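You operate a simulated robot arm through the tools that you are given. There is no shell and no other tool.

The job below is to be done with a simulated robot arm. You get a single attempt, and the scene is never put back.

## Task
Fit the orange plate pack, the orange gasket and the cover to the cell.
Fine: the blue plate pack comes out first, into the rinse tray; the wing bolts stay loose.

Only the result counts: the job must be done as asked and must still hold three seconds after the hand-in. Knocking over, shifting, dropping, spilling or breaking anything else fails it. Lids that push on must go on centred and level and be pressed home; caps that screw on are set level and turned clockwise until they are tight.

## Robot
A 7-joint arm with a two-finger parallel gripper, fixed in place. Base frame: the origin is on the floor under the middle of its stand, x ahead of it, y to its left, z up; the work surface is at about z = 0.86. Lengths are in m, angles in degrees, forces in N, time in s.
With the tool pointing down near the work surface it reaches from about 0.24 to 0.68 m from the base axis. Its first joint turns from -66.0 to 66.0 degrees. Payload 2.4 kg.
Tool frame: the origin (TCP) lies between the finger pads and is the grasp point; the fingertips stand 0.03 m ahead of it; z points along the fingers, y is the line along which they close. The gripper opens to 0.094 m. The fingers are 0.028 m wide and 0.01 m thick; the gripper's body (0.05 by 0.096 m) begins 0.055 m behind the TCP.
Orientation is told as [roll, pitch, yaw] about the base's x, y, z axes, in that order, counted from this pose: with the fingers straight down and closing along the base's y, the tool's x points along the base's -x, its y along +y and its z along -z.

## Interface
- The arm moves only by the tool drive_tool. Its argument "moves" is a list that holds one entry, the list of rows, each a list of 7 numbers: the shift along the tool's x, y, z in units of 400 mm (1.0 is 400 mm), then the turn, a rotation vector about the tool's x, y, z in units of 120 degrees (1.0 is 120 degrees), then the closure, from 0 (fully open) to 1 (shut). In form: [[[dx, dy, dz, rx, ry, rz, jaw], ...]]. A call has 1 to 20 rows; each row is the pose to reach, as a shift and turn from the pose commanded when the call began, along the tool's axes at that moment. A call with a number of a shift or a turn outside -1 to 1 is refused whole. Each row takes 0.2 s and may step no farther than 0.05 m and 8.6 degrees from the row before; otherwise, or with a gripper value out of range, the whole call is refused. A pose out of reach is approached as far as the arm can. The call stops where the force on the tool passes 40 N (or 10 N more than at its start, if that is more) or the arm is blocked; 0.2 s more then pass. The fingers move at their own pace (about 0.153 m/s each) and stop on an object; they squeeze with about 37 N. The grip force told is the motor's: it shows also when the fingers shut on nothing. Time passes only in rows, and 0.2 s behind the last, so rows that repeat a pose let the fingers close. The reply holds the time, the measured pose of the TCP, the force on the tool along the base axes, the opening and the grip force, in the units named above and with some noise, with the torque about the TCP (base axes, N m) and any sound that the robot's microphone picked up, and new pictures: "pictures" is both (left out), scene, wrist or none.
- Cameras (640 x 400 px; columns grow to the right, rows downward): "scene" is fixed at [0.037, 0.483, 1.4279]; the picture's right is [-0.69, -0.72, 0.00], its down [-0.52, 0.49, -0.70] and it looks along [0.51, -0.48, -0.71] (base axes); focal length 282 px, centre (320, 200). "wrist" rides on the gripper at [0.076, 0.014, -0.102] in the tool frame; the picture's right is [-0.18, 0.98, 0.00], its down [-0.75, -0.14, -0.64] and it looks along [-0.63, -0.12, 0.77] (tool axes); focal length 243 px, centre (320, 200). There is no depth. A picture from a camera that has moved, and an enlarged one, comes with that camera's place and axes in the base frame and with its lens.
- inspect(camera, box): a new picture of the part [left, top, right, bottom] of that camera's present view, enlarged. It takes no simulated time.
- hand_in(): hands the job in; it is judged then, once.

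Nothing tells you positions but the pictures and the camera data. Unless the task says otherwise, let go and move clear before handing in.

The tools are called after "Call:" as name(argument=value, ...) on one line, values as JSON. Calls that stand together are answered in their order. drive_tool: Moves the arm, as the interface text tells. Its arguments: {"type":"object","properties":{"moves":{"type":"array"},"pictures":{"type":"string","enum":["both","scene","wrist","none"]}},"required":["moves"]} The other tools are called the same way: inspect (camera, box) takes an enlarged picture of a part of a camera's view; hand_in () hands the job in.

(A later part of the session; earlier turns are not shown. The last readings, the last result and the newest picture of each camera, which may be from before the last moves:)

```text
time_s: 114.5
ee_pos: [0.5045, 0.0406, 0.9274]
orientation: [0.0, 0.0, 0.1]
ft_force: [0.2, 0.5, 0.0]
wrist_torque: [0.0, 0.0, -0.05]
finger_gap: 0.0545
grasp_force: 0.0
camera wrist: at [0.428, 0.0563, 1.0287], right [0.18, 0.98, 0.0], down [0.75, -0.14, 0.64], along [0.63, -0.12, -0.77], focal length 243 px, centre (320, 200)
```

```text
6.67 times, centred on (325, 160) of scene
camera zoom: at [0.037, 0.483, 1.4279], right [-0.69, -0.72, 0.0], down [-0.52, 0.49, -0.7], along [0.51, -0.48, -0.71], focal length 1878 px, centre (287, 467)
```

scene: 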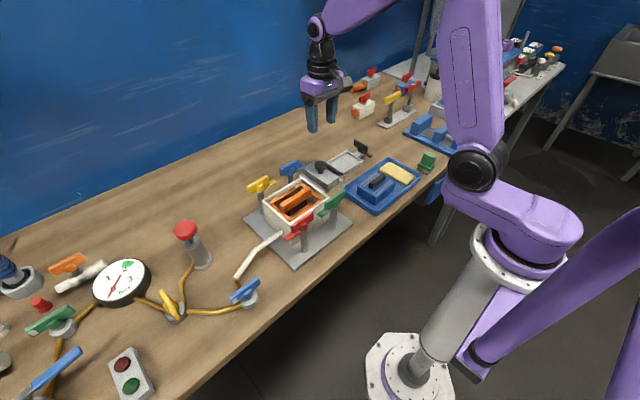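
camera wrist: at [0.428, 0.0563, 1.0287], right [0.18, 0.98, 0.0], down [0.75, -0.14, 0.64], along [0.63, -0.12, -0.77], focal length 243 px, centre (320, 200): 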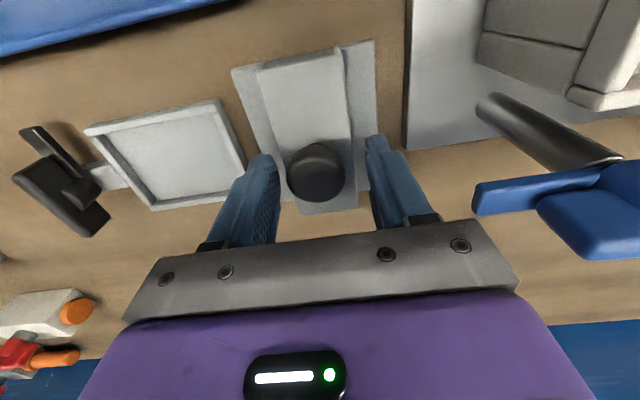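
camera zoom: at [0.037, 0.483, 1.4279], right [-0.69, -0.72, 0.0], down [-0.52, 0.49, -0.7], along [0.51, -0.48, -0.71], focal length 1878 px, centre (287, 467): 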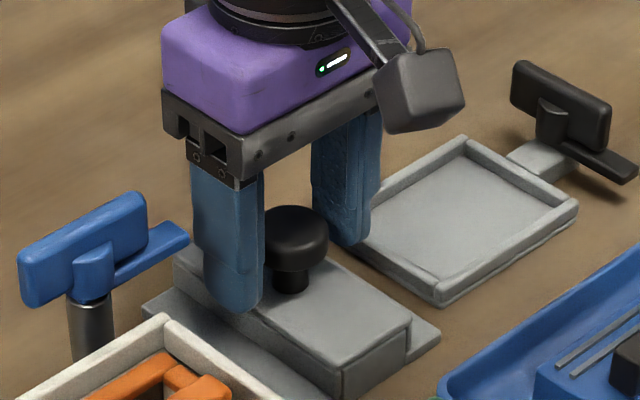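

Knob is centred between the fingers within a millimetre. Lowering 3 mm more and closing on its head.

Call:
drive_tool(moves=[[[0, 0, 0.004, 0, 0, 0, 0.42], [0, 0, 0.0075, 0, 0, 0, 0.42], [0, 0, 0.0075, 0, 0, 0, 0.42]]], pictures="none")

Call:
drive_tool(moves=[[[0, 0, 0, 0, 0, 0, 0.5], [0, 0, 0, 0, 0, 0, 0.58], [0, 0, 0, 0, 0, 0, 0.63], [0, 0, 0, 0, 0, 0, 0.7], [0, 0, 0, 0, 0, 0, 1], [0, 0, 0, 0, 0, 0, 1]]], pictures="wrist")

Call:
inspect(camera="wrist", box=[220, 80, 440, 240])

Call:
inspect(camera="scene", box=[290, 130, 360, 190])

```text
time_s: 115.3
ee_pos: [0.5041, 0.0394, 0.9247]
orientation: [0.1, -0.1, 0.0]
ft_force: [-0.7, -0.5, -0.4]
wrist_torque: [-0.02, 0.02, 0.01]
finger_gap: 0.0545
grasp_force: 0.0
```

```text
time_s: 116.7
ee_pos: [0.504, 0.0392, 0.9247]
orientation: [0.0, 0.0, 0.0]
ft_force: [-0.4, -0.1, 0.0]
wrist_torque: [-0.03, 0.0, -0.01]
finger_gap: 0.0319
grasp_force: 36.9
camera wrist: at [0.4285, 0.0548, 1.0257], right [0.18, 0.98, 0.0], down [0.75, -0.14, 0.64], along [0.63, -0.12, -0.77], focal length 243 px, centre (320, 200)
```

wrist: 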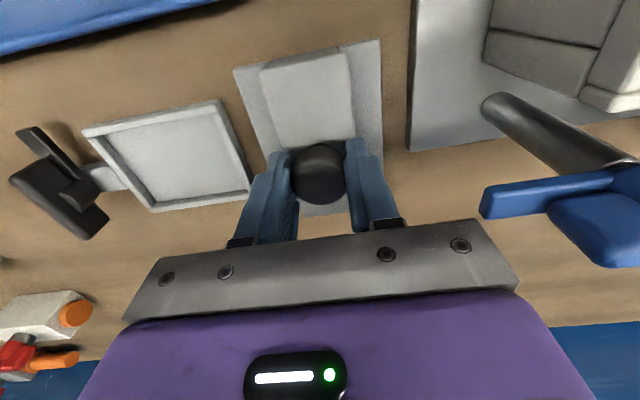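

```text
2.50 times, centred on (330, 160) of wrist
camera zoom: at [0.4285, 0.0548, 1.0257], right [0.18, 0.98, 0.0], down [0.75, -0.14, 0.64], along [0.63, -0.12, -0.77], focal length 606 px, centre (295, 300)
```

zoom: 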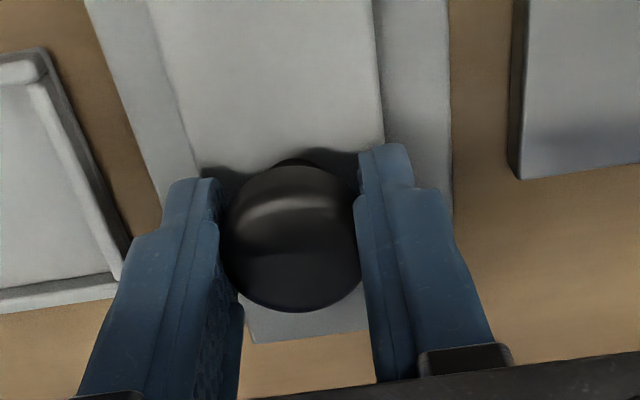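

```text
6.67 times, centred on (325, 160) of scene
camera zoom: at [0.037, 0.483, 1.4279], right [-0.69, -0.72, 0.0], down [-0.52, 0.49, -0.7], along [0.51, -0.48, -0.71], focal length 1878 px, centre (287, 467)
```

zoom: 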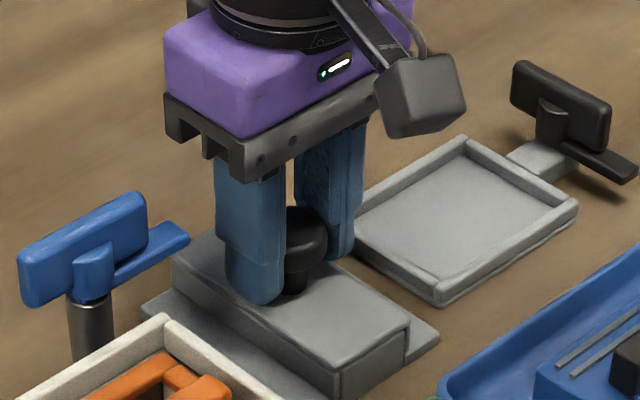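

Holding the knob at 32 mm. Lifting the cover slowly and watching for slip or tilt.

Call:
drive_tool(moves=[[[0, 0, -0.0025, 0, 0, 0, 1], [0, 0, -0.005, 0, 0, 0, 1], [0, 0, -0.0075, 0, 0, 0, 1], [0, 0, -0.01, 0, 0, 0, 1], [0, 0, -0.0125, 0, 0, 0, 1], [0, 0, -0.0125, 0, 0, 0, 1]]], pictures="none")

Call:
inspect(camera="scene", box=[290, 130, 360, 190])

Call:
drive_tool(moves=[[[0, 0, -0.005, 0, 0, 0, 1], [0, 0, -0.01, 0, 0, 0, 1], [0, 0, -0.015, 0, 0, 0, 1], [0, 0, -0.02, 0, 0, 0, 1], [0, 0, -0.025, 0, 0, 0, 1], [0, 0, -0.03, 0, 0, 0, 1], [0, 0, -0.035, 0, 0, 0, 1]]], pictures="wrist")

Call:
inspect(camera="scene", box=[280, 120, 370, 190])

```text
time_s: 118.1
ee_pos: [0.5045, 0.0407, 0.93]
orientation: [0.1, 0.0, 0.0]
ft_force: [0.2, 0.1, -1.4]
wrist_torque: [0.01, 0.0, -0.01]
finger_gap: 0.0319
grasp_force: 36.9
```

```text
6.67 times, centred on (325, 160) of scene
camera zoom: at [0.037, 0.483, 1.4279], right [-0.69, -0.72, 0.0], down [-0.52, 0.49, -0.7], along [0.51, -0.48, -0.71], focal length 1878 px, centre (287, 467)
```

zoom: 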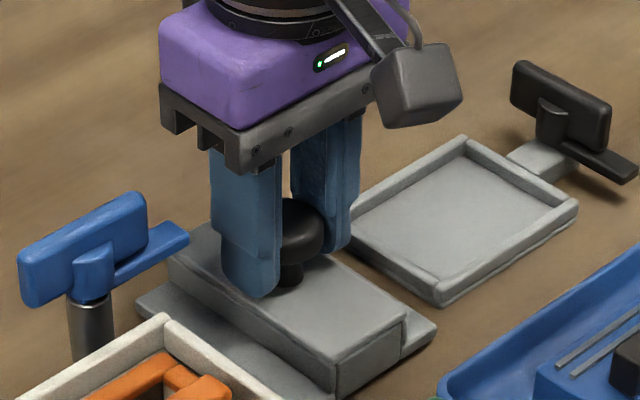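

```text
time_s: 119.7
ee_pos: [0.5034, 0.04, 0.9426]
orientation: [0.0, 0.1, 0.1]
ft_force: [-0.6, -0.4, -2.6]
wrist_torque: [-0.01, -0.01, -0.01]
finger_gap: 0.0318
grasp_force: 37.0
camera wrist: at [0.429, 0.0559, 1.0437], right [0.18, 0.98, 0.0], down [0.75, -0.14, 0.64], along [0.63, -0.12, -0.77], focal length 243 px, centre (320, 200)
```

wrist: 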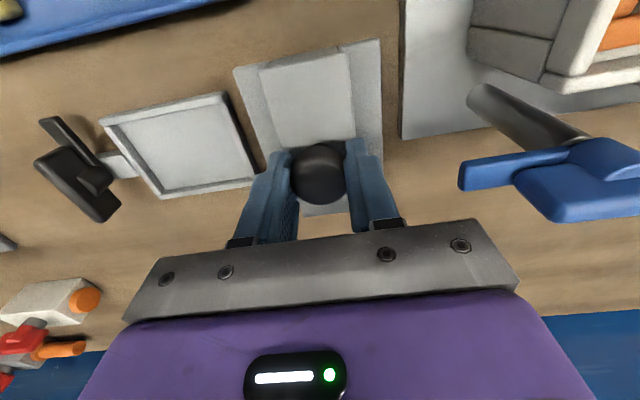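

```text
5.71 times, centred on (325, 155) of scene
camera zoom: at [0.037, 0.483, 1.4279], right [-0.69, -0.72, 0.0], down [-0.52, 0.49, -0.7], along [0.51, -0.48, -0.71], focal length 1610 px, centre (291, 457)
```

zoom: 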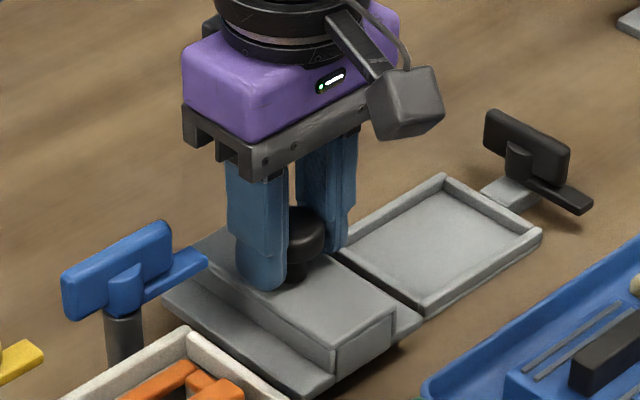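

The cover lifts level with no slip. Raising it to travel height.

Call:
drive_tool(moves=[[[0, 0, -0.02, 0, 0, 0, 1], [0, 0, -0.045, 0, 0, 0, 1], [0, 0, -0.07, 0, 0, 0, 1], [0, 0, -0.1, 0, 0, 0, 1], [0, 0, -0.13, 0, 0, 0, 1], [0, 0, -0.16, 0, 0, 0, 1], [0, 0, -0.19, 0, 0, 0, 1], [0, 0, -0.22, 0, 0, 0, 1], [0, 0, -0.25, 0, 0, 0, 1], [0, 0, -0.28, 0, 0, 0, 1], [0, 0, -0.31, 0, 0, 0, 1], [0, 0, -0.34, 0, 0, 0, 1], [0, 0, -0.37, 0, 0, 0, 1], [0, 0, -0.395, 0, 0, 0, 1], [0, 0, -0.395, 0, 0, 0, 1]]], pictures="both")

Call:
inspect(camera="wrist", box=[200, 20, 440, 240])

Call:
inspect(camera="scene", box=[270, 70, 390, 190])

```text
time_s: 122.9
ee_pos: [0.505, 0.0391, 1.1022]
orientation: [-0.1, 0.0, 0.0]
ft_force: [1.1, 0.3, -1.6]
wrist_torque: [-0.01, -0.01, 0.02]
finger_gap: 0.032
grasp_force: 37.1
camera wrist: at [0.4287, 0.0546, 1.2021], right [0.18, 0.98, 0.0], down [0.75, -0.14, 0.64], along [0.63, -0.12, -0.77], focal length 243 px, centre (320, 200)
```

scene: 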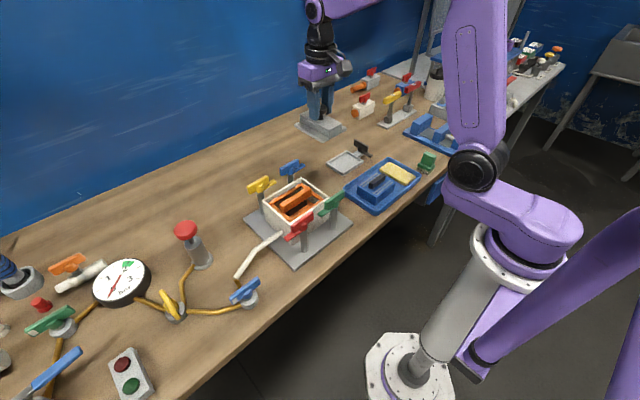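
wrist: 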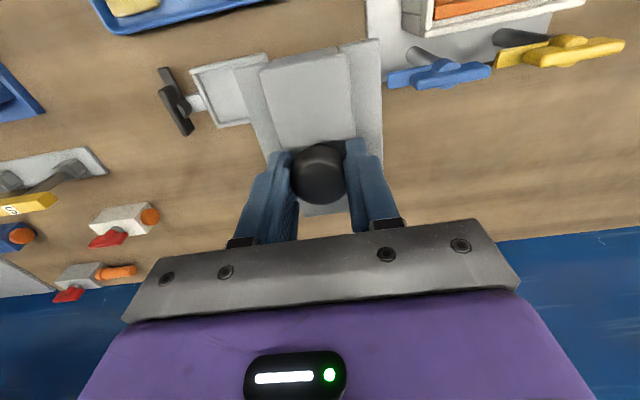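

```text
1.82 times, centred on (320, 130) of wrist
camera zoom: at [0.4287, 0.0546, 1.2021], right [0.18, 0.98, 0.0], down [0.75, -0.14, 0.64], along [0.63, -0.12, -0.77], focal length 441 px, centre (320, 327)
```

zoom: 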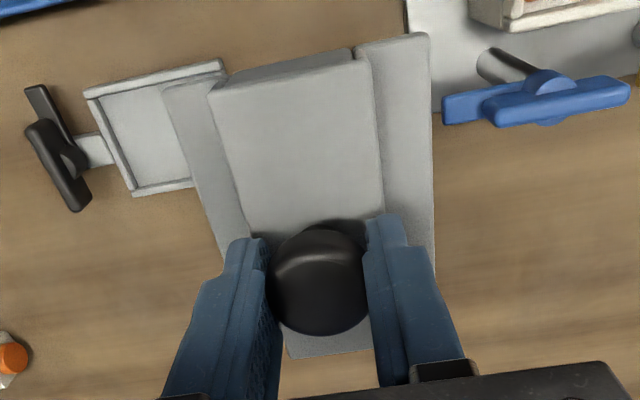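

```text
3.33 times, centred on (330, 130) of scene
camera zoom: at [0.037, 0.483, 1.4279], right [-0.69, -0.72, 0.0], down [-0.52, 0.49, -0.7], along [0.51, -0.48, -0.71], focal length 939 px, centre (287, 433)
```

zoom: 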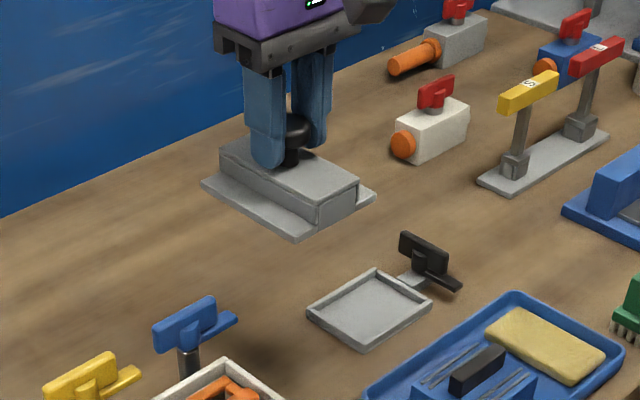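

The cover is level in the grip. Now turning it a quarter turn while carrying it over the cell.

Call:
drive_tool(moves=[[[0.0133, 0.0256, 0, 0, 0, 0.0469, 1], [0.0266, 0.0511, 0, 0, 0, 0.0938, 1], [0.0398, 0.0767, 0, 0, 0, 0.1406, 1], [0.0531, 0.1023, 0, 0, 0, 0.1875, 1], [0.0664, 0.1278, 0, 0, 0, 0.2344, 1], [0.0797, 0.1534, 0, 0, 0, 0.2813, 1], [0.093, 0.1789, 0, 0, 0, 0.3281, 1], [0.1063, 0.2045, 0, 0, 0, 0.375, 1], [0.1195, 0.2301, 0, 0, 0, 0.4219, 1], [0.1328, 0.2556, 0, 0, 0, 0.4688, 1], [0.1461, 0.2812, 0, 0, 0, 0.5156, 1], [0.1594, 0.3068, 0, 0, 0, 0.5625, 1], [0.1727, 0.3323, 0, 0, 0, 0.6094, 1], [0.1859, 0.3579, 0, 0, 0, 0.6563, 1], [0.1992, 0.3834, 0, 0, 0, 0.7031, 1], [0.2125, 0.409, 0, 0, 0, 0.75, 1], [0.2125, 0.409, 0, 0, 0, 0.75, 1]]], pictures="both")

Call:
drive_tool(moves=[[[0, 0, 0, 0, 0, 0, 1]]], pictures="none")

Call:
inspect(camera="wrist", box=[200, 0, 440, 230])

Call:
inspect(camera="scene", box=[240, 100, 360, 230])

```text
time_s: 126.5
ee_pos: [0.4201, 0.2027, 1.0987]
orientation: [0.0, 0.0, -90.1]
ft_force: [0.4, -0.8, -2.5]
wrist_torque: [0.05, 0.0, 0.01]
finger_gap: 0.032
grasp_force: 36.9
camera wrist: at [0.4352, 0.2804, 1.2001], right [0.98, -0.19, 0.0], down [-0.14, -0.75, 0.64], along [-0.12, -0.63, -0.77], focal length 243 px, centre (320, 200)
```

scene: 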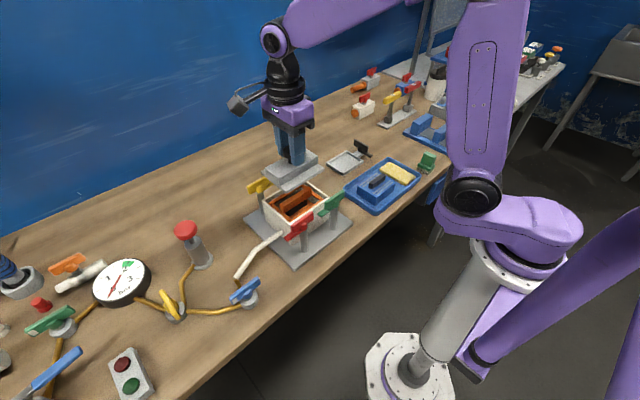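
wrist: 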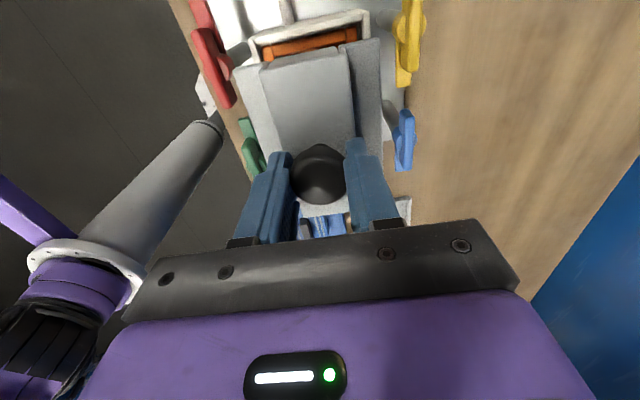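

```text
time_s: 126.9
ee_pos: [0.4214, 0.2021, 1.099]
orientation: [0.0, 0.0, -89.9]
ft_force: [0.1, -0.4, -2.2]
wrist_torque: [0.01, 0.0, -0.01]
finger_gap: 0.0317
grasp_force: 37.1
```

```text
1.74 times, centred on (320, 115) of wrist
camera zoom: at [0.4351, 0.2803, 1.2001], right [0.98, -0.18, 0.0], down [-0.14, -0.75, 0.64], along [-0.12, -0.63, -0.77], focal length 422 px, centre (320, 348)
```

zoom: 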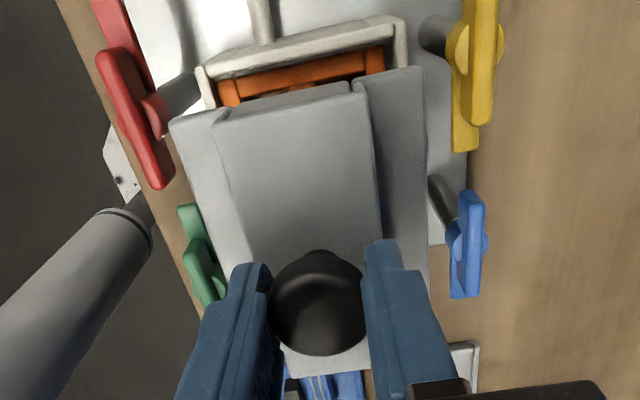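

```text
3.08 times, centred on (300, 165) of scene
camera zoom: at [0.037, 0.483, 1.4279], right [-0.69, -0.72, 0.0], down [-0.52, 0.49, -0.7], along [0.51, -0.48, -0.71], focal length 867 px, centre (382, 308)
```

zoom: 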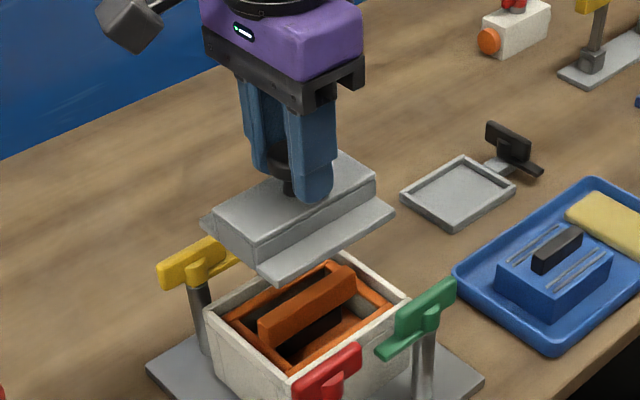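

Rotated correctly, ridge now along y over the gasket bar. Lowering to just above the rim to compare edges.

Call:
drive_tool(moves=[[[0, -0.002, 0.03, 0, 0, 0, 1], [0, -0.002, 0.06, 0, 0, 0, 1], [0, -0.002, 0.09, 0, 0, 0, 1], [0, -0.002, 0.12, 0, 0, 0, 1], [0, -0.002, 0.145, 0, 0, 0, 1], [0, -0.002, 0.16, 0, 0, 0, 1], [0, -0.002, 0.16, 0, 0, 0, 1]]], pictures="wrist")

Call:
drive_tool(moves=[[[0, 0, 0, 0, 0, 0, 1]]], pictures="none")

Call:
inspect(camera="wrist", box=[220, 0, 420, 130])

Call:
inspect(camera="wrist", box=[220, 100, 420, 230])

Call:
inspect(camera="scene", box=[255, 150, 345, 230])

```text
time_s: 128.5
ee_pos: [0.4196, 0.2041, 1.0365]
orientation: [0.1, 0.0, -89.9]
ft_force: [0.2, -0.1, -2.0]
wrist_torque: [-0.03, -0.01, -0.03]
finger_gap: 0.0319
grasp_force: 37.0
camera wrist: at [0.4337, 0.2819, 1.1366], right [0.98, -0.18, 0.0], down [-0.14, -0.75, 0.64], along [-0.12, -0.63, -0.77], focal length 243 px, centre (320, 200)
```

wrist: 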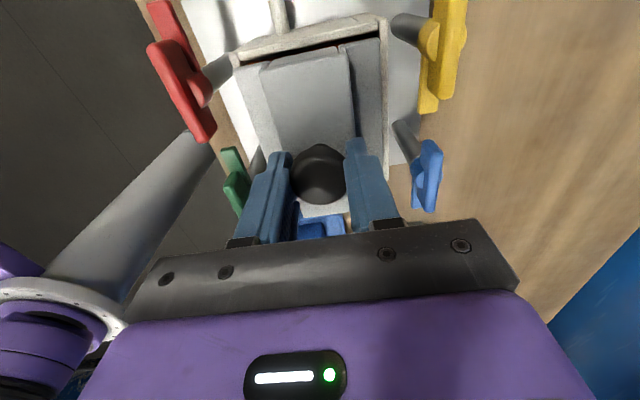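

```text
time_s: 128.9
ee_pos: [0.4196, 0.2042, 1.0361]
orientation: [0.0, 0.0, -90.0]
ft_force: [0.3, -0.5, -0.7]
wrist_torque: [-0.01, 0.02, 0.02]
finger_gap: 0.0316
grasp_force: 37.6
```

```text
3.08 times, centred on (320, 65) of wrist
camera zoom: at [0.4338, 0.2818, 1.1368], right [0.98, -0.18, 0.0], down [-0.14, -0.75, 0.64], along [-0.12, -0.63, -0.77], focal length 746 px, centre (320, 615)
```

zoom: 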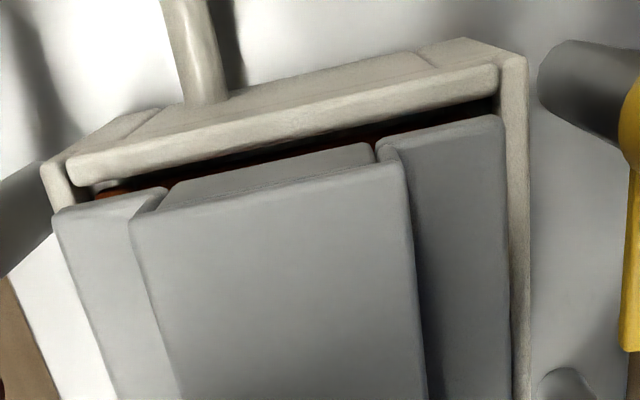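

```text
3.08 times, centred on (320, 165) of wrist
camera zoom: at [0.4338, 0.2818, 1.1368], right [0.98, -0.18, 0.0], down [-0.14, -0.75, 0.64], along [-0.12, -0.63, -0.77], focal length 746 px, centre (320, 308)
```

zoom: 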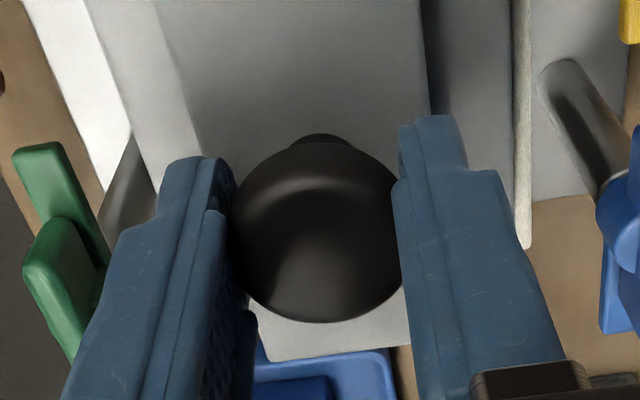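

```text
5.00 times, centred on (300, 190) of scene
camera zoom: at [0.037, 0.483, 1.4279], right [-0.69, -0.72, 0.0], down [-0.52, 0.49, -0.7], along [0.51, -0.48, -0.71], focal length 1408 px, centre (420, 250)
```

zoom: 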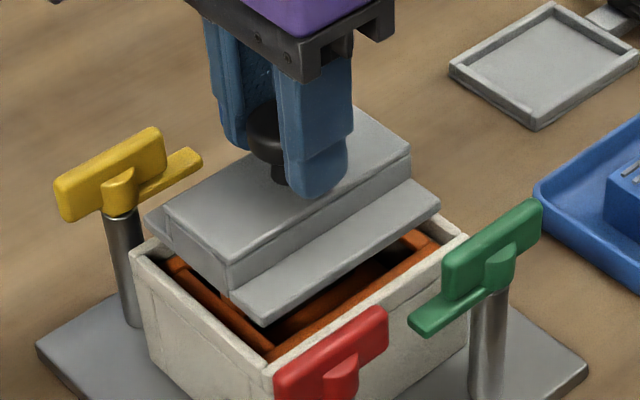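

x gaps are equal (about 3.6 mm), but the near y gap is too small: I shift −2 mm in y, lower a bit, and re-check.

Call:
drive_tool(moves=[[[-0.0048, 0, 0, 0, 0, 0, 1], [-0.0048, 0, 0.01, 0, 0, 0, 1], [-0.0048, 0, 0.02, 0, 0, 0, 1], [-0.0048, 0, 0.02, 0, 0, 0, 1]]], pictures="none")

Call:
drive_tool(moves=[[[0, 0, 0, 0, 0, 0, 1]]], pictures="none")

Call:
inspect(camera="wrist", box=[220, 0, 420, 130])

Call:
inspect(camera="scene", box=[255, 150, 345, 230])

```text
time_s: 129.9
ee_pos: [0.42, 0.2012, 1.0284]
orientation: [-0.1, 0.1, -90.0]
ft_force: [-0.6, 0.1, -1.3]
wrist_torque: [0.01, 0.0, -0.01]
finger_gap: 0.032
grasp_force: 36.9
```

```text
time_s: 130.3
ee_pos: [0.4204, 0.2023, 1.0273]
orientation: [0.0, 0.0, -90.1]
ft_force: [-0.3, -0.5, -2.1]
wrist_torque: [-0.03, 0.0, 0.0]
finger_gap: 0.0318
grasp_force: 37.1
```

```text
3.08 times, centred on (320, 65) of wrist
camera zoom: at [0.4352, 0.2797, 1.1291], right [0.98, -0.18, 0.0], down [-0.14, -0.75, 0.64], along [-0.12, -0.63, -0.77], focal length 746 px, centre (320, 615)
```

zoom: 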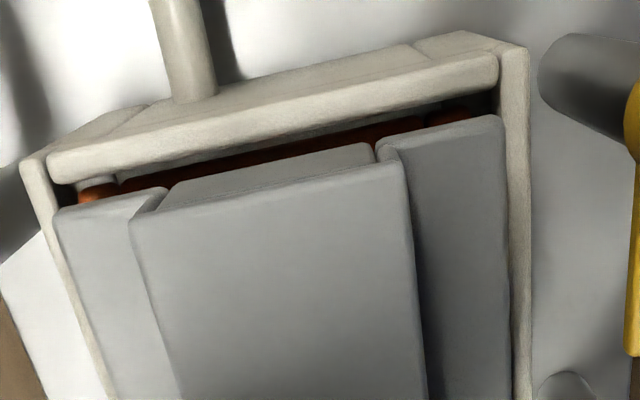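

```text
5.00 times, centred on (300, 190) of scene
camera zoom: at [0.037, 0.483, 1.4279], right [-0.69, -0.72, 0.0], down [-0.52, 0.49, -0.7], along [0.51, -0.48, -0.71], focal length 1408 px, centre (420, 250)
```

zoom: 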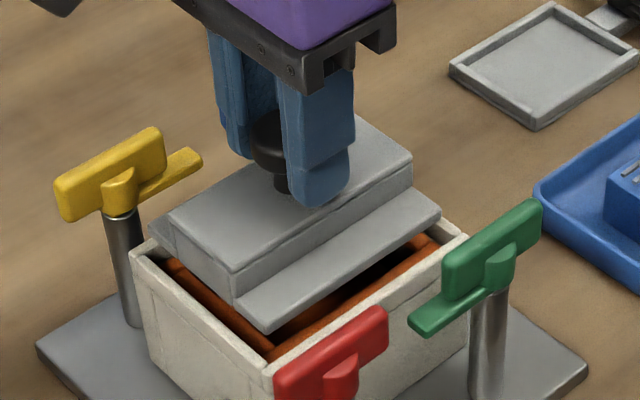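

Near/far y gaps look balanced (about 3 mm); I nudge −0.7 mm in x and continue lowering in small steps.

Call:
drive_tool(moves=[[[0, -0.0018, 0.004, 0, 0, 0, 1], [0, -0.0018, 0.008, 0, 0, 0, 1], [0, -0.0018, 0.012, 0, 0, 0, 1], [0, -0.0018, 0.016, 0, 0, 0, 1], [0, -0.0018, 0.016, 0, 0, 0, 1]]], pictures="none")

Call:
inspect(camera="wrist", box=[220, 0, 420, 130])

Call:
inspect(camera="scene", box=[255, 155, 345, 225])

```text
time_s: 131.5
ee_pos: [0.4185, 0.2019, 1.0222]
orientation: [0.0, 0.0, -90.0]
ft_force: [0.0, 0.4, -1.6]
wrist_torque: [0.03, 0.03, -0.04]
finger_gap: 0.0321
grasp_force: 37.1
```

```text
3.08 times, centred on (320, 65) of wrist
camera zoom: at [0.4337, 0.2789, 1.1232], right [0.98, -0.18, 0.0], down [-0.14, -0.75, 0.64], along [-0.12, -0.63, -0.77], focal length 746 px, centre (320, 615)
```

zoom: 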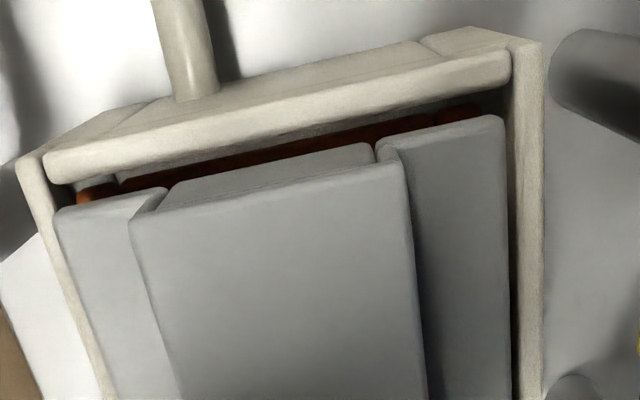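

```text
5.71 times, centred on (300, 190) of scene
camera zoom: at [0.037, 0.483, 1.4279], right [-0.69, -0.72, 0.0], down [-0.52, 0.49, -0.7], along [0.51, -0.48, -0.71], focal length 1610 px, centre (434, 257)
```

zoom: 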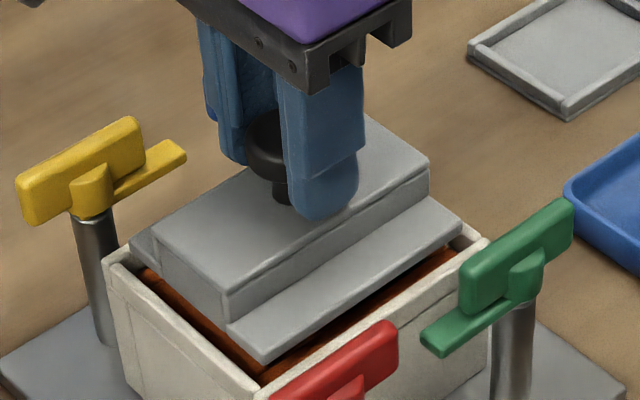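

Call:
drive_tool(moves=[[[0.003, 0.0025, 0, 0, 0, 0, 1], [0.003, 0.0025, 0, 0, 0, 0, 1], [0.003, 0.0025, 0, 0, 0, 0, 1]]], pictures="none")

Call:
inspect(camera="wrist", box=[220, 0, 420, 130])

Call:
inspect(camera="wrist", box=[220, 100, 420, 230])

Call:
inspect(camera="scene", box=[255, 155, 345, 225])

```text
time_s: 132.3
ee_pos: [0.4208, 0.2018, 1.0221]
orientation: [0.0, 0.0, -89.9]
ft_force: [-0.2, -0.1, -1.5]
wrist_torque: [0.0, 0.0, 0.0]
finger_gap: 0.032
grasp_force: 37.1
```

```text
3.08 times, centred on (320, 65) of wrist
camera zoom: at [0.4354, 0.2796, 1.1231], right [0.98, -0.18, 0.0], down [-0.14, -0.75, 0.64], along [-0.12, -0.63, -0.77], focal length 746 px, centre (320, 615)
```

zoom: 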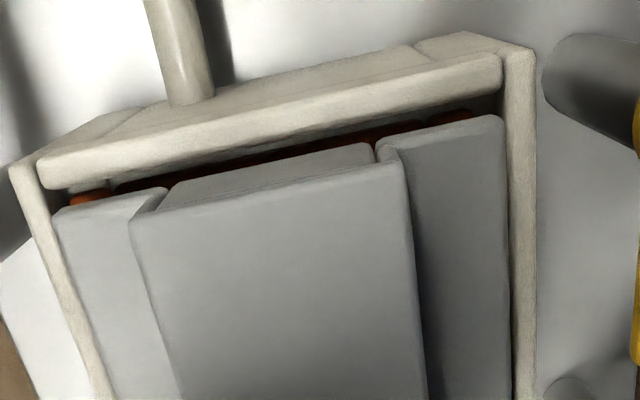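

```text
3.08 times, centred on (320, 165) of wrist
camera zoom: at [0.4354, 0.2796, 1.1231], right [0.98, -0.18, 0.0], down [-0.14, -0.75, 0.64], along [-0.12, -0.63, -0.77], focal length 746 px, centre (320, 308)
```

zoom: 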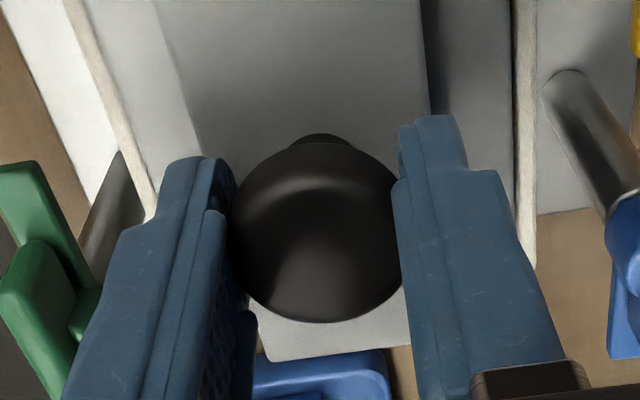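

```text
5.71 times, centred on (300, 190) of scene
camera zoom: at [0.037, 0.483, 1.4279], right [-0.69, -0.72, 0.0], down [-0.52, 0.49, -0.7], along [0.51, -0.48, -0.71], focal length 1610 px, centre (434, 257)
```

zoom: 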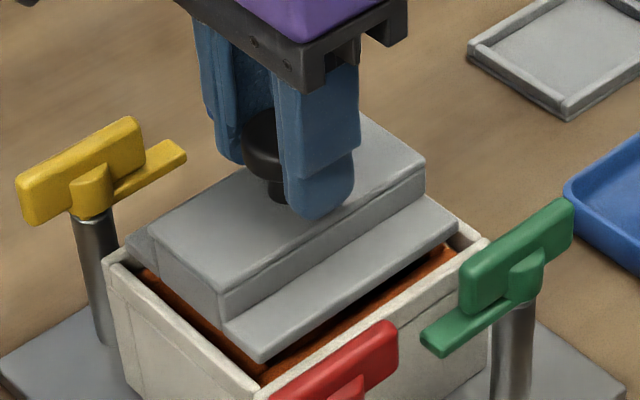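

Gaps on all sides are 2–3 mm now. Continuing down with small steps and force checks.

Call:
drive_tool(moves=[[[0, -0.001, 0.004, 0, 0, 0, 1], [0, -0.001, 0.008, 0, 0, 0, 1], [0, -0.001, 0.012, 0, 0, 0, 1], [0, -0.001, 0.012, 0, 0, 0, 1]]], pictures="none")

Call:
inspect(camera="wrist", box=[220, 0, 420, 130])

Call:
inspect(camera="scene", box=[255, 155, 345, 225])

```text
time_s: 133.3
ee_pos: [0.4192, 0.203, 1.0175]
orientation: [0.0, 0.0, -90.0]
ft_force: [-0.2, -0.3, -1.8]
wrist_torque: [-0.01, 0.0, -0.02]
finger_gap: 0.0319
grasp_force: 37.2
```

```text
3.08 times, centred on (320, 65) of wrist
camera zoom: at [0.4343, 0.2803, 1.1182], right [0.98, -0.18, 0.0], down [-0.14, -0.75, 0.64], along [-0.12, -0.63, -0.77], focal length 746 px, centre (320, 615)
```

zoom: 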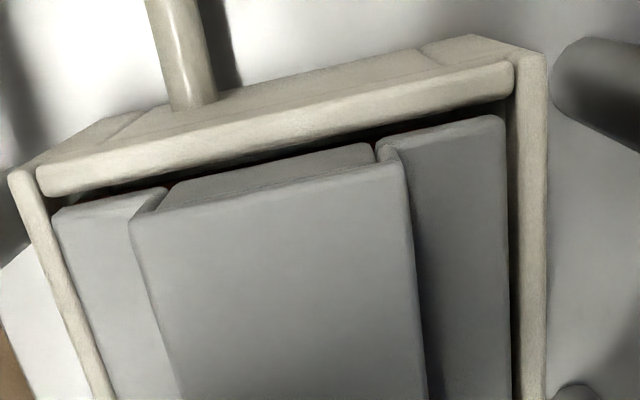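

```text
5.71 times, centred on (300, 190) of scene
camera zoom: at [0.037, 0.483, 1.4279], right [-0.69, -0.72, 0.0], down [-0.52, 0.49, -0.7], along [0.51, -0.48, -0.71], focal length 1610 px, centre (434, 257)
```

zoom: 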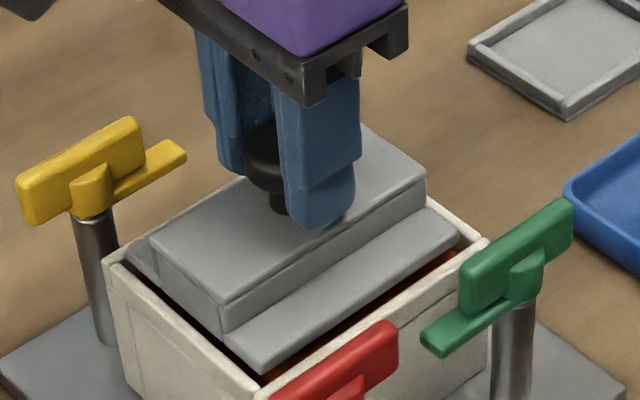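

Centred on all sides and entering the recess. Continuing down in about 1 mm steps.

Call:
drive_tool(moves=[[[0, 0, 0.003, 0, 0, 0, 1], [0, 0, 0.006, 0, 0, 0, 1], [0, 0, 0.006, 0, 0, 0, 1]]], pictures="none")

Call:
drive_tool(moves=[[[0, 0, 0.003, 0, 0, 0, 1], [0, 0, 0.003, 0, 0, 0, 1]]], pictures="none")

Call:
drive_tool(moves=[[[0, 0, 0.0025, 0, 0, 0, 1], [0, 0, 0.0025, 0, 0, 0, 1]]], pictures="none")

Call:
inspect(camera="wrist", box=[220, 0, 420, 130])

Call:
inspect(camera="scene", box=[255, 155, 345, 225])

```text
time_s: 134.1
ee_pos: [0.4196, 0.2029, 1.0147]
orientation: [0.0, 0.0, -90.0]
ft_force: [-0.8, 1.2, -1.2]
wrist_torque: [0.0, 0.04, -0.02]
finger_gap: 0.032
grasp_force: 37.1
```

```text
time_s: 134.7
ee_pos: [0.4193, 0.2017, 1.0134]
orientation: [0.0, 0.0, -90.0]
ft_force: [-0.4, 0.6, -1.6]
wrist_torque: [-0.04, -0.04, 0.03]
finger_gap: 0.0323
grasp_force: 36.6
```

```text
time_s: 135.3
ee_pos: [0.4199, 0.2016, 1.0142]
orientation: [-0.1, 0.0, -90.0]
ft_force: [-0.7, 0.1, -1.4]
wrist_torque: [-0.01, 0.01, 0.02]
finger_gap: 0.0319
grasp_force: 37.1
```

```text
3.08 times, centred on (320, 65) of wrist
camera zoom: at [0.4339, 0.2797, 1.1135], right [0.98, -0.18, 0.0], down [-0.14, -0.75, 0.64], along [-0.12, -0.63, -0.77], focal length 746 px, centre (320, 615)
```

zoom: 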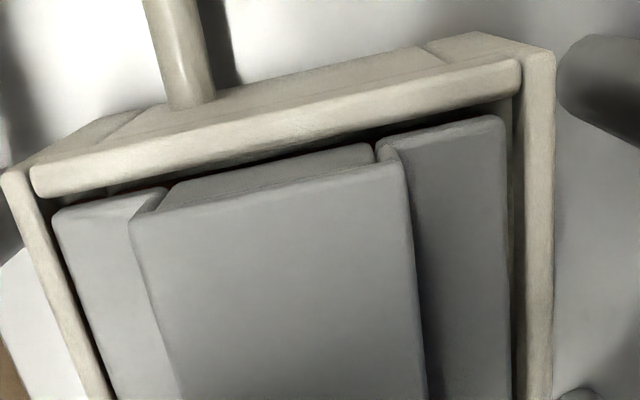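

```text
5.71 times, centred on (300, 190) of scene
camera zoom: at [0.037, 0.483, 1.4279], right [-0.69, -0.72, 0.0], down [-0.52, 0.49, -0.7], along [0.51, -0.48, -0.71], focal length 1610 px, centre (434, 257)
```

zoom: 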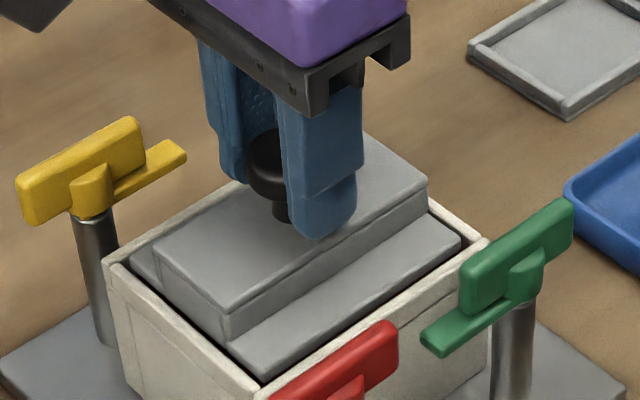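

The plate is inside the rim all round. A few more 1 mm steps until it seats.

Call:
drive_tool(moves=[[[0, 0, 0.0025, 0, 0, 0, 1], [0, 0, 0.0025, 0, 0, 0, 1]]], pictures="none")

Call:
drive_tool(moves=[[[0, 0, 0.0025, 0, 0, 0, 1], [0, 0, 0.0025, 0, 0, 0, 1]]], pictures="none")

Call:
drive_tool(moves=[[[0, 0, 0.0025, 0, 0, 0, 1], [0, 0, 0.0025, 0, 0, 0, 1]]], pictures="none")

Call:
inspect(camera="scene", box=[255, 155, 345, 225])

```text
time_s: 135.9
ee_pos: [0.4192, 0.202, 1.0128]
orientation: [0.0, 0.0, -90.1]
ft_force: [-0.1, -0.7, -2.2]
wrist_torque: [0.03, -0.02, 0.02]
finger_gap: 0.0317
grasp_force: 36.8
```

```text
time_s: 136.5
ee_pos: [0.4178, 0.2021, 1.0123]
orientation: [0.0, 0.0, -90.0]
ft_force: [-0.5, -0.1, -1.7]
wrist_torque: [-0.01, 0.0, 0.02]
finger_gap: 0.032
grasp_force: 36.9
```

```text
time_s: 137.1
ee_pos: [0.4192, 0.203, 1.0111]
orientation: [0.0, 0.0, -90.0]
ft_force: [-0.8, 0.7, -2.2]
wrist_torque: [-0.01, -0.03, -0.01]
finger_gap: 0.0318
grasp_force: 36.7
```

```text
5.71 times, centred on (300, 190) of scene
camera zoom: at [0.037, 0.483, 1.4279], right [-0.69, -0.72, 0.0], down [-0.52, 0.49, -0.7], along [0.51, -0.48, -0.71], focal length 1610 px, centre (434, 257)
```

zoom: 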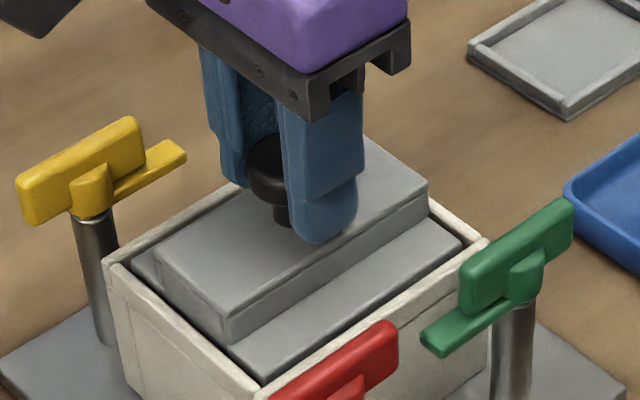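

Call:
drive_tool(moves=[[[0, 0, 0.0025, 0, 0, 0, 1], [0, 0, 0.0025, 0, 0, 0, 1]]], pictures="none")

Call:
drive_tool(moves=[[[0, 0, 0.0025, 0, 0, 0, 1], [0, 0, 0.0025, 0, 0, 0, 1]]], pictures="none")

Call:
drive_tool(moves=[[[0, 0, 0.0025, 0, 0, 0, 1], [0, 0, 0.0025, 0, 0, 0, 1]]], pictures="none")

Call:
inspect(camera="scene", box=[255, 155, 345, 225])

Call:
inspect(camera="wrist", box=[220, 0, 420, 130])

```text
time_s: 137.7
ee_pos: [0.4192, 0.2029, 1.0093]
orientation: [0.0, 0.0, -90.0]
ft_force: [0.7, -1.0, 4.3]
wrist_torque: [-0.15, 0.14, -0.03]
finger_gap: 0.032
grasp_force: 37.1
```

```text
time_s: 138.3
ee_pos: [0.4181, 0.2028, 1.008]
orientation: [0.2, 0.0, -90.0]
ft_force: [-3.9, -4.1, 31.2]
wrist_torque: [-0.35, 0.1, 0.03]
finger_gap: 0.0321
grasp_force: 36.9
```

```text
time_s: 138.9
ee_pos: [0.4196, 0.2027, 1.0058]
orientation: [0.0, 0.1, -90.0]
ft_force: [-2.2, -4.0, 32.6]
wrist_torque: [-0.09, 0.05, -0.02]
finger_gap: 0.0319
grasp_force: 36.9
```

```text
5.71 times, centred on (300, 190) of scene
camera zoom: at [0.0365, 0.4827, 1.4281], right [-0.69, -0.72, 0.0], down [-0.52, 0.49, -0.7], along [0.51, -0.48, -0.71], focal length 1610 px, centre (434, 257)
```

zoom: 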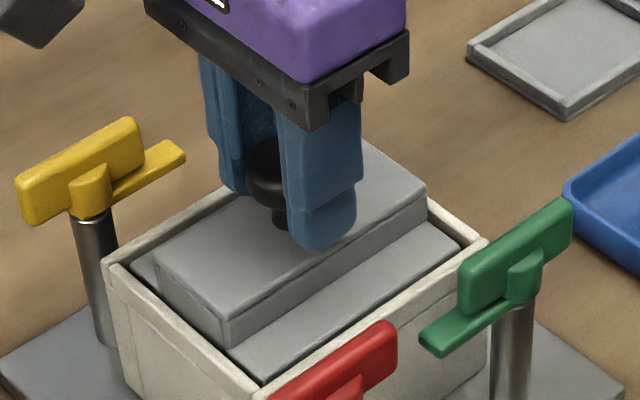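

```text
3.08 times, centred on (320, 65) of wrist
camera zoom: at [0.4333, 0.2801, 1.1077], right [0.98, -0.18, 0.0], down [-0.14, -0.75, 0.64], along [-0.12, -0.63, -0.77], focal length 746 px, centre (320, 615)
```

zoom: 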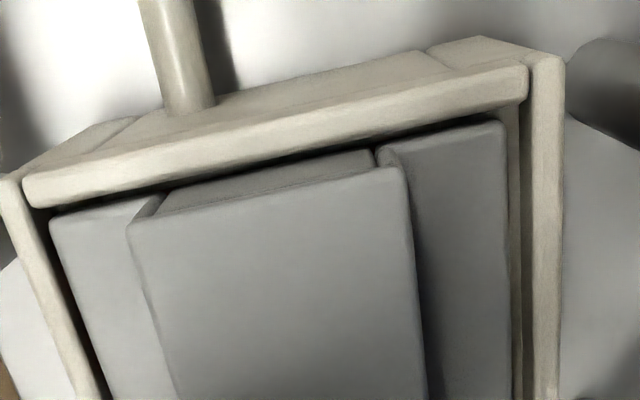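

The cover has landed on the gasket with firm, level contact (about 32 N). I'll ease off, open, rise and check how it sits.

Call:
drive_tool(moves=[[[0, 0, -0.002, 0, 0, 0, 1], [0, 0, -0.002, 0, 0, 0, 0.64], [0, 0, -0.002, 0, 0, 0, 0.6], [0, 0, -0.002, 0, 0, 0, 0.5], [0, 0, -0.002, 0, 0, 0, 0.42], [0, 0, -0.03, 0, 0, 0, 0.42], [0, 0, -0.08, 0, 0, 0, 0.42], [0, 0, -0.14, 0, 0, 0, 0.42], [0, 0, -0.14, 0, 0, 0, 0.42]]], pictures="both")

Call:
inspect(camera="scene", box=[250, 150, 350, 240])

Call:
inspect(camera="wrist", box=[200, 0, 440, 220])

```text
time_s: 140.9
ee_pos: [0.4209, 0.2033, 1.0619]
orientation: [0.0, 0.1, -90.1]
ft_force: [-0.7, -0.1, 0.6]
wrist_torque: [0.0, 0.01, 0.0]
finger_gap: 0.0545
grasp_force: 0.1
camera wrist: at [0.4349, 0.2806, 1.1627], right [0.98, -0.18, 0.0], down [-0.14, -0.75, 0.64], along [-0.12, -0.63, -0.77], focal length 243 px, centre (320, 200)
```

scene: 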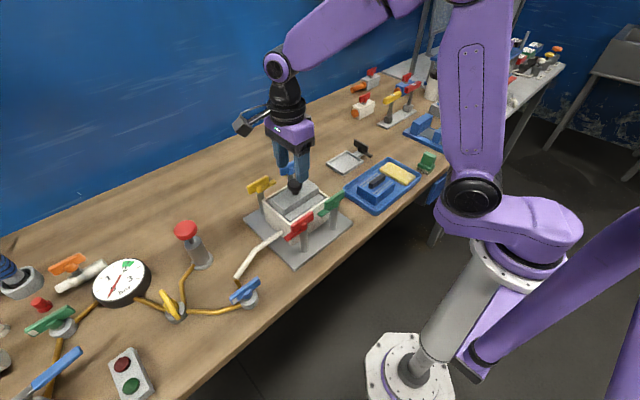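
wrist: 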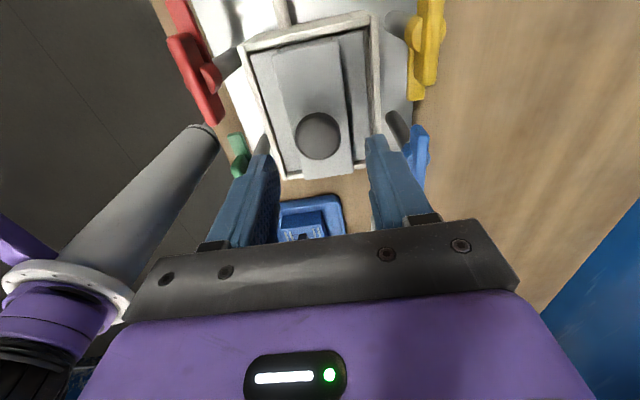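

```text
4.44 times, centred on (300, 195) of scene
camera zoom: at [0.037, 0.483, 1.4279], right [-0.69, -0.72, 0.0], down [-0.52, 0.49, -0.7], along [0.51, -0.48, -0.71], focal length 1252 px, centre (409, 222)
```

zoom: 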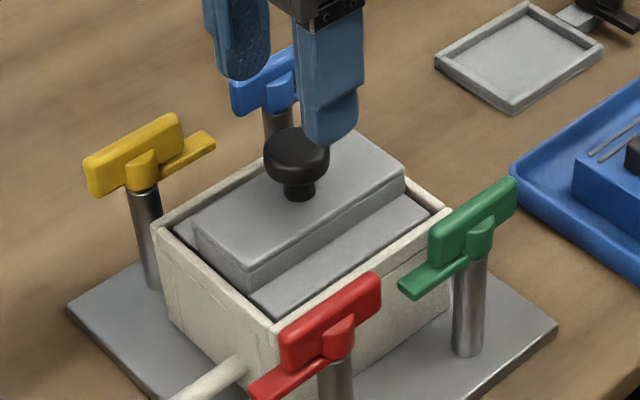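

```text
1.82 times, centred on (320, 110) of wrist
camera zoom: at [0.4349, 0.2806, 1.1627], right [0.98, -0.18, 0.0], down [-0.14, -0.75, 0.64], along [-0.12, -0.63, -0.77], focal length 441 px, centre (320, 364)
```

zoom: 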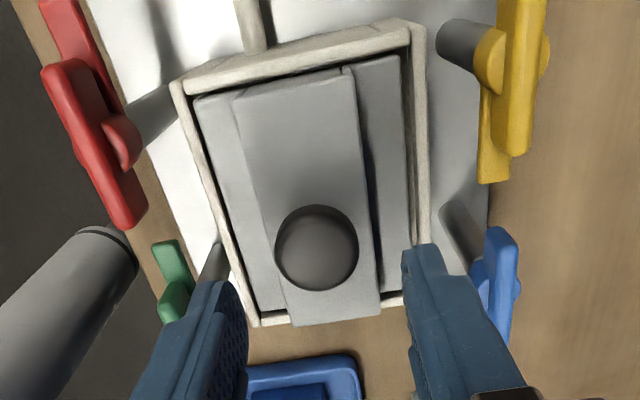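

The cover sits level and evenly inside the rim. To be sure it's pressed home I'll close the fingers and push straight down on the knob.

Call:
drive_tool(moves=[[[0.003, -0.002, 0, 0, 0, 0, 0.6], [0.003, -0.002, 0, 0, 0, 0, 0.8], [0.003, -0.002, 0, 0, 0, 0, 1], [0.003, -0.002, 0, 0, 0, 0, 1], [0.003, -0.002, 0.02, 0, 0, 0, 1], [0.003, -0.002, 0.04, 0, 0, 0, 1], [0.003, -0.002, 0.045, 0, 0, 0, 1], [0.003, -0.002, 0.045, 0, 0, 0, 1]]], pictures="wrist")

Call:
inspect(camera="scene", box=[250, 140, 350, 230])

```text
time_s: 142.7
ee_pos: [0.418, 0.2023, 1.0455]
orientation: [0.1, -0.1, -90.0]
ft_force: [-0.2, -0.8, 1.0]
wrist_torque: [0.0, 0.01, -0.03]
finger_gap: 0.0
grasp_force: 33.3
camera wrist: at [0.4334, 0.2805, 1.1467], right [0.98, -0.18, 0.0], down [-0.14, -0.75, 0.64], along [-0.12, -0.63, -0.77], focal length 243 px, centre (320, 200)
```

wrist: 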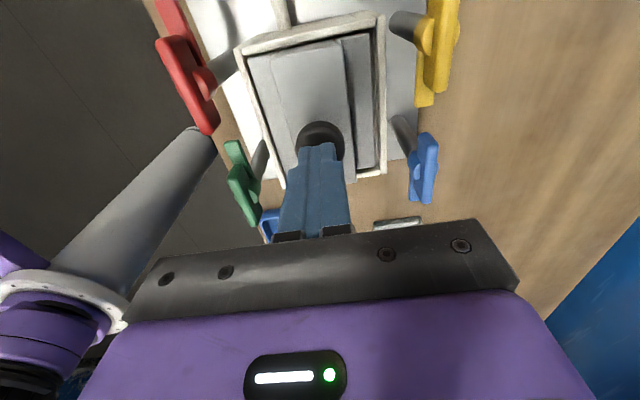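

```text
4.44 times, centred on (300, 185) of scene
camera zoom: at [0.037, 0.483, 1.4279], right [-0.69, -0.72, 0.0], down [-0.52, 0.49, -0.7], along [0.51, -0.48, -0.71], focal length 1252 px, centre (409, 267)
```

zoom: 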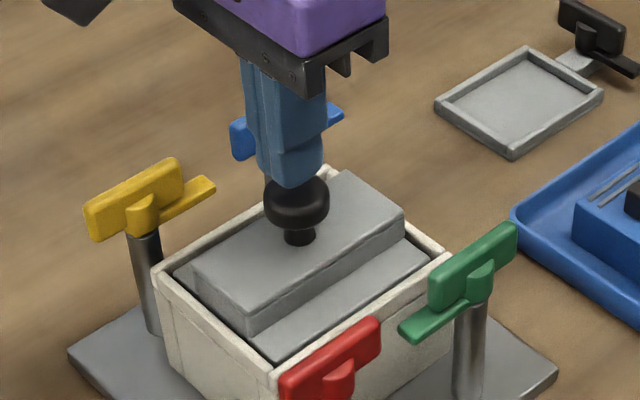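

The closed fingers are right over the knob. Pressing down in small steps.

Call:
drive_tool(moves=[[[0.002, 0.004, 0.005, 0, 0, 0, 1], [0.002, 0.004, 0.01, 0, 0, 0, 1], [0.002, 0.004, 0.015, 0, 0, 0, 1], [0.002, 0.004, 0.0175, 0, 0, 0, 1], [0.002, 0.004, 0.0175, 0, 0, 0, 1]]], pictures="none")

Call:
drive_tool(moves=[[[0, 0, 0.0025, 0, 0, 0, 1], [0, 0, 0.0025, 0, 0, 0, 1]]], pictures="none")

Call:
drive_tool(moves=[[[0, 0, 0.0025, 0, 0, 0, 1], [0, 0, 0.0025, 0, 0, 0, 1]]], pictures="none")

Call:
drive_tool(moves=[[[0, 0, 0.0025, 0, 0, 0, 1], [0, 0, 0.0025, 0, 0, 0, 1]]], pictures="none")

```text
time_s: 143.9
ee_pos: [0.4191, 0.204, 1.0387]
orientation: [0.1, -0.1, -90.0]
ft_force: [-0.2, -0.1, 0.7]
wrist_torque: [-0.03, -0.03, -0.06]
finger_gap: 0.0
grasp_force: 33.2
```

```text
time_s: 144.5
ee_pos: [0.4197, 0.2043, 1.0363]
orientation: [-0.1, 0.1, -90.1]
ft_force: [0.7, 0.3, -0.3]
wrist_torque: [0.01, -0.02, 0.01]
finger_gap: 0.0
grasp_force: 33.3
```

```text
time_s: 145.1
ee_pos: [0.4203, 0.2039, 1.0373]
orientation: [0.0, 0.0, -90.1]
ft_force: [0.1, 0.9, -0.6]
wrist_torque: [0.03, 0.0, 0.0]
finger_gap: 0.0
grasp_force: 32.6
```

```text
time_s: 145.7
ee_pos: [0.4204, 0.2037, 1.0358]
orientation: [0.0, -0.1, -90.1]
ft_force: [-0.2, 0.7, 0.0]
wrist_torque: [-0.02, 0.01, -0.02]
finger_gap: 0.0001
grasp_force: 33.5
```

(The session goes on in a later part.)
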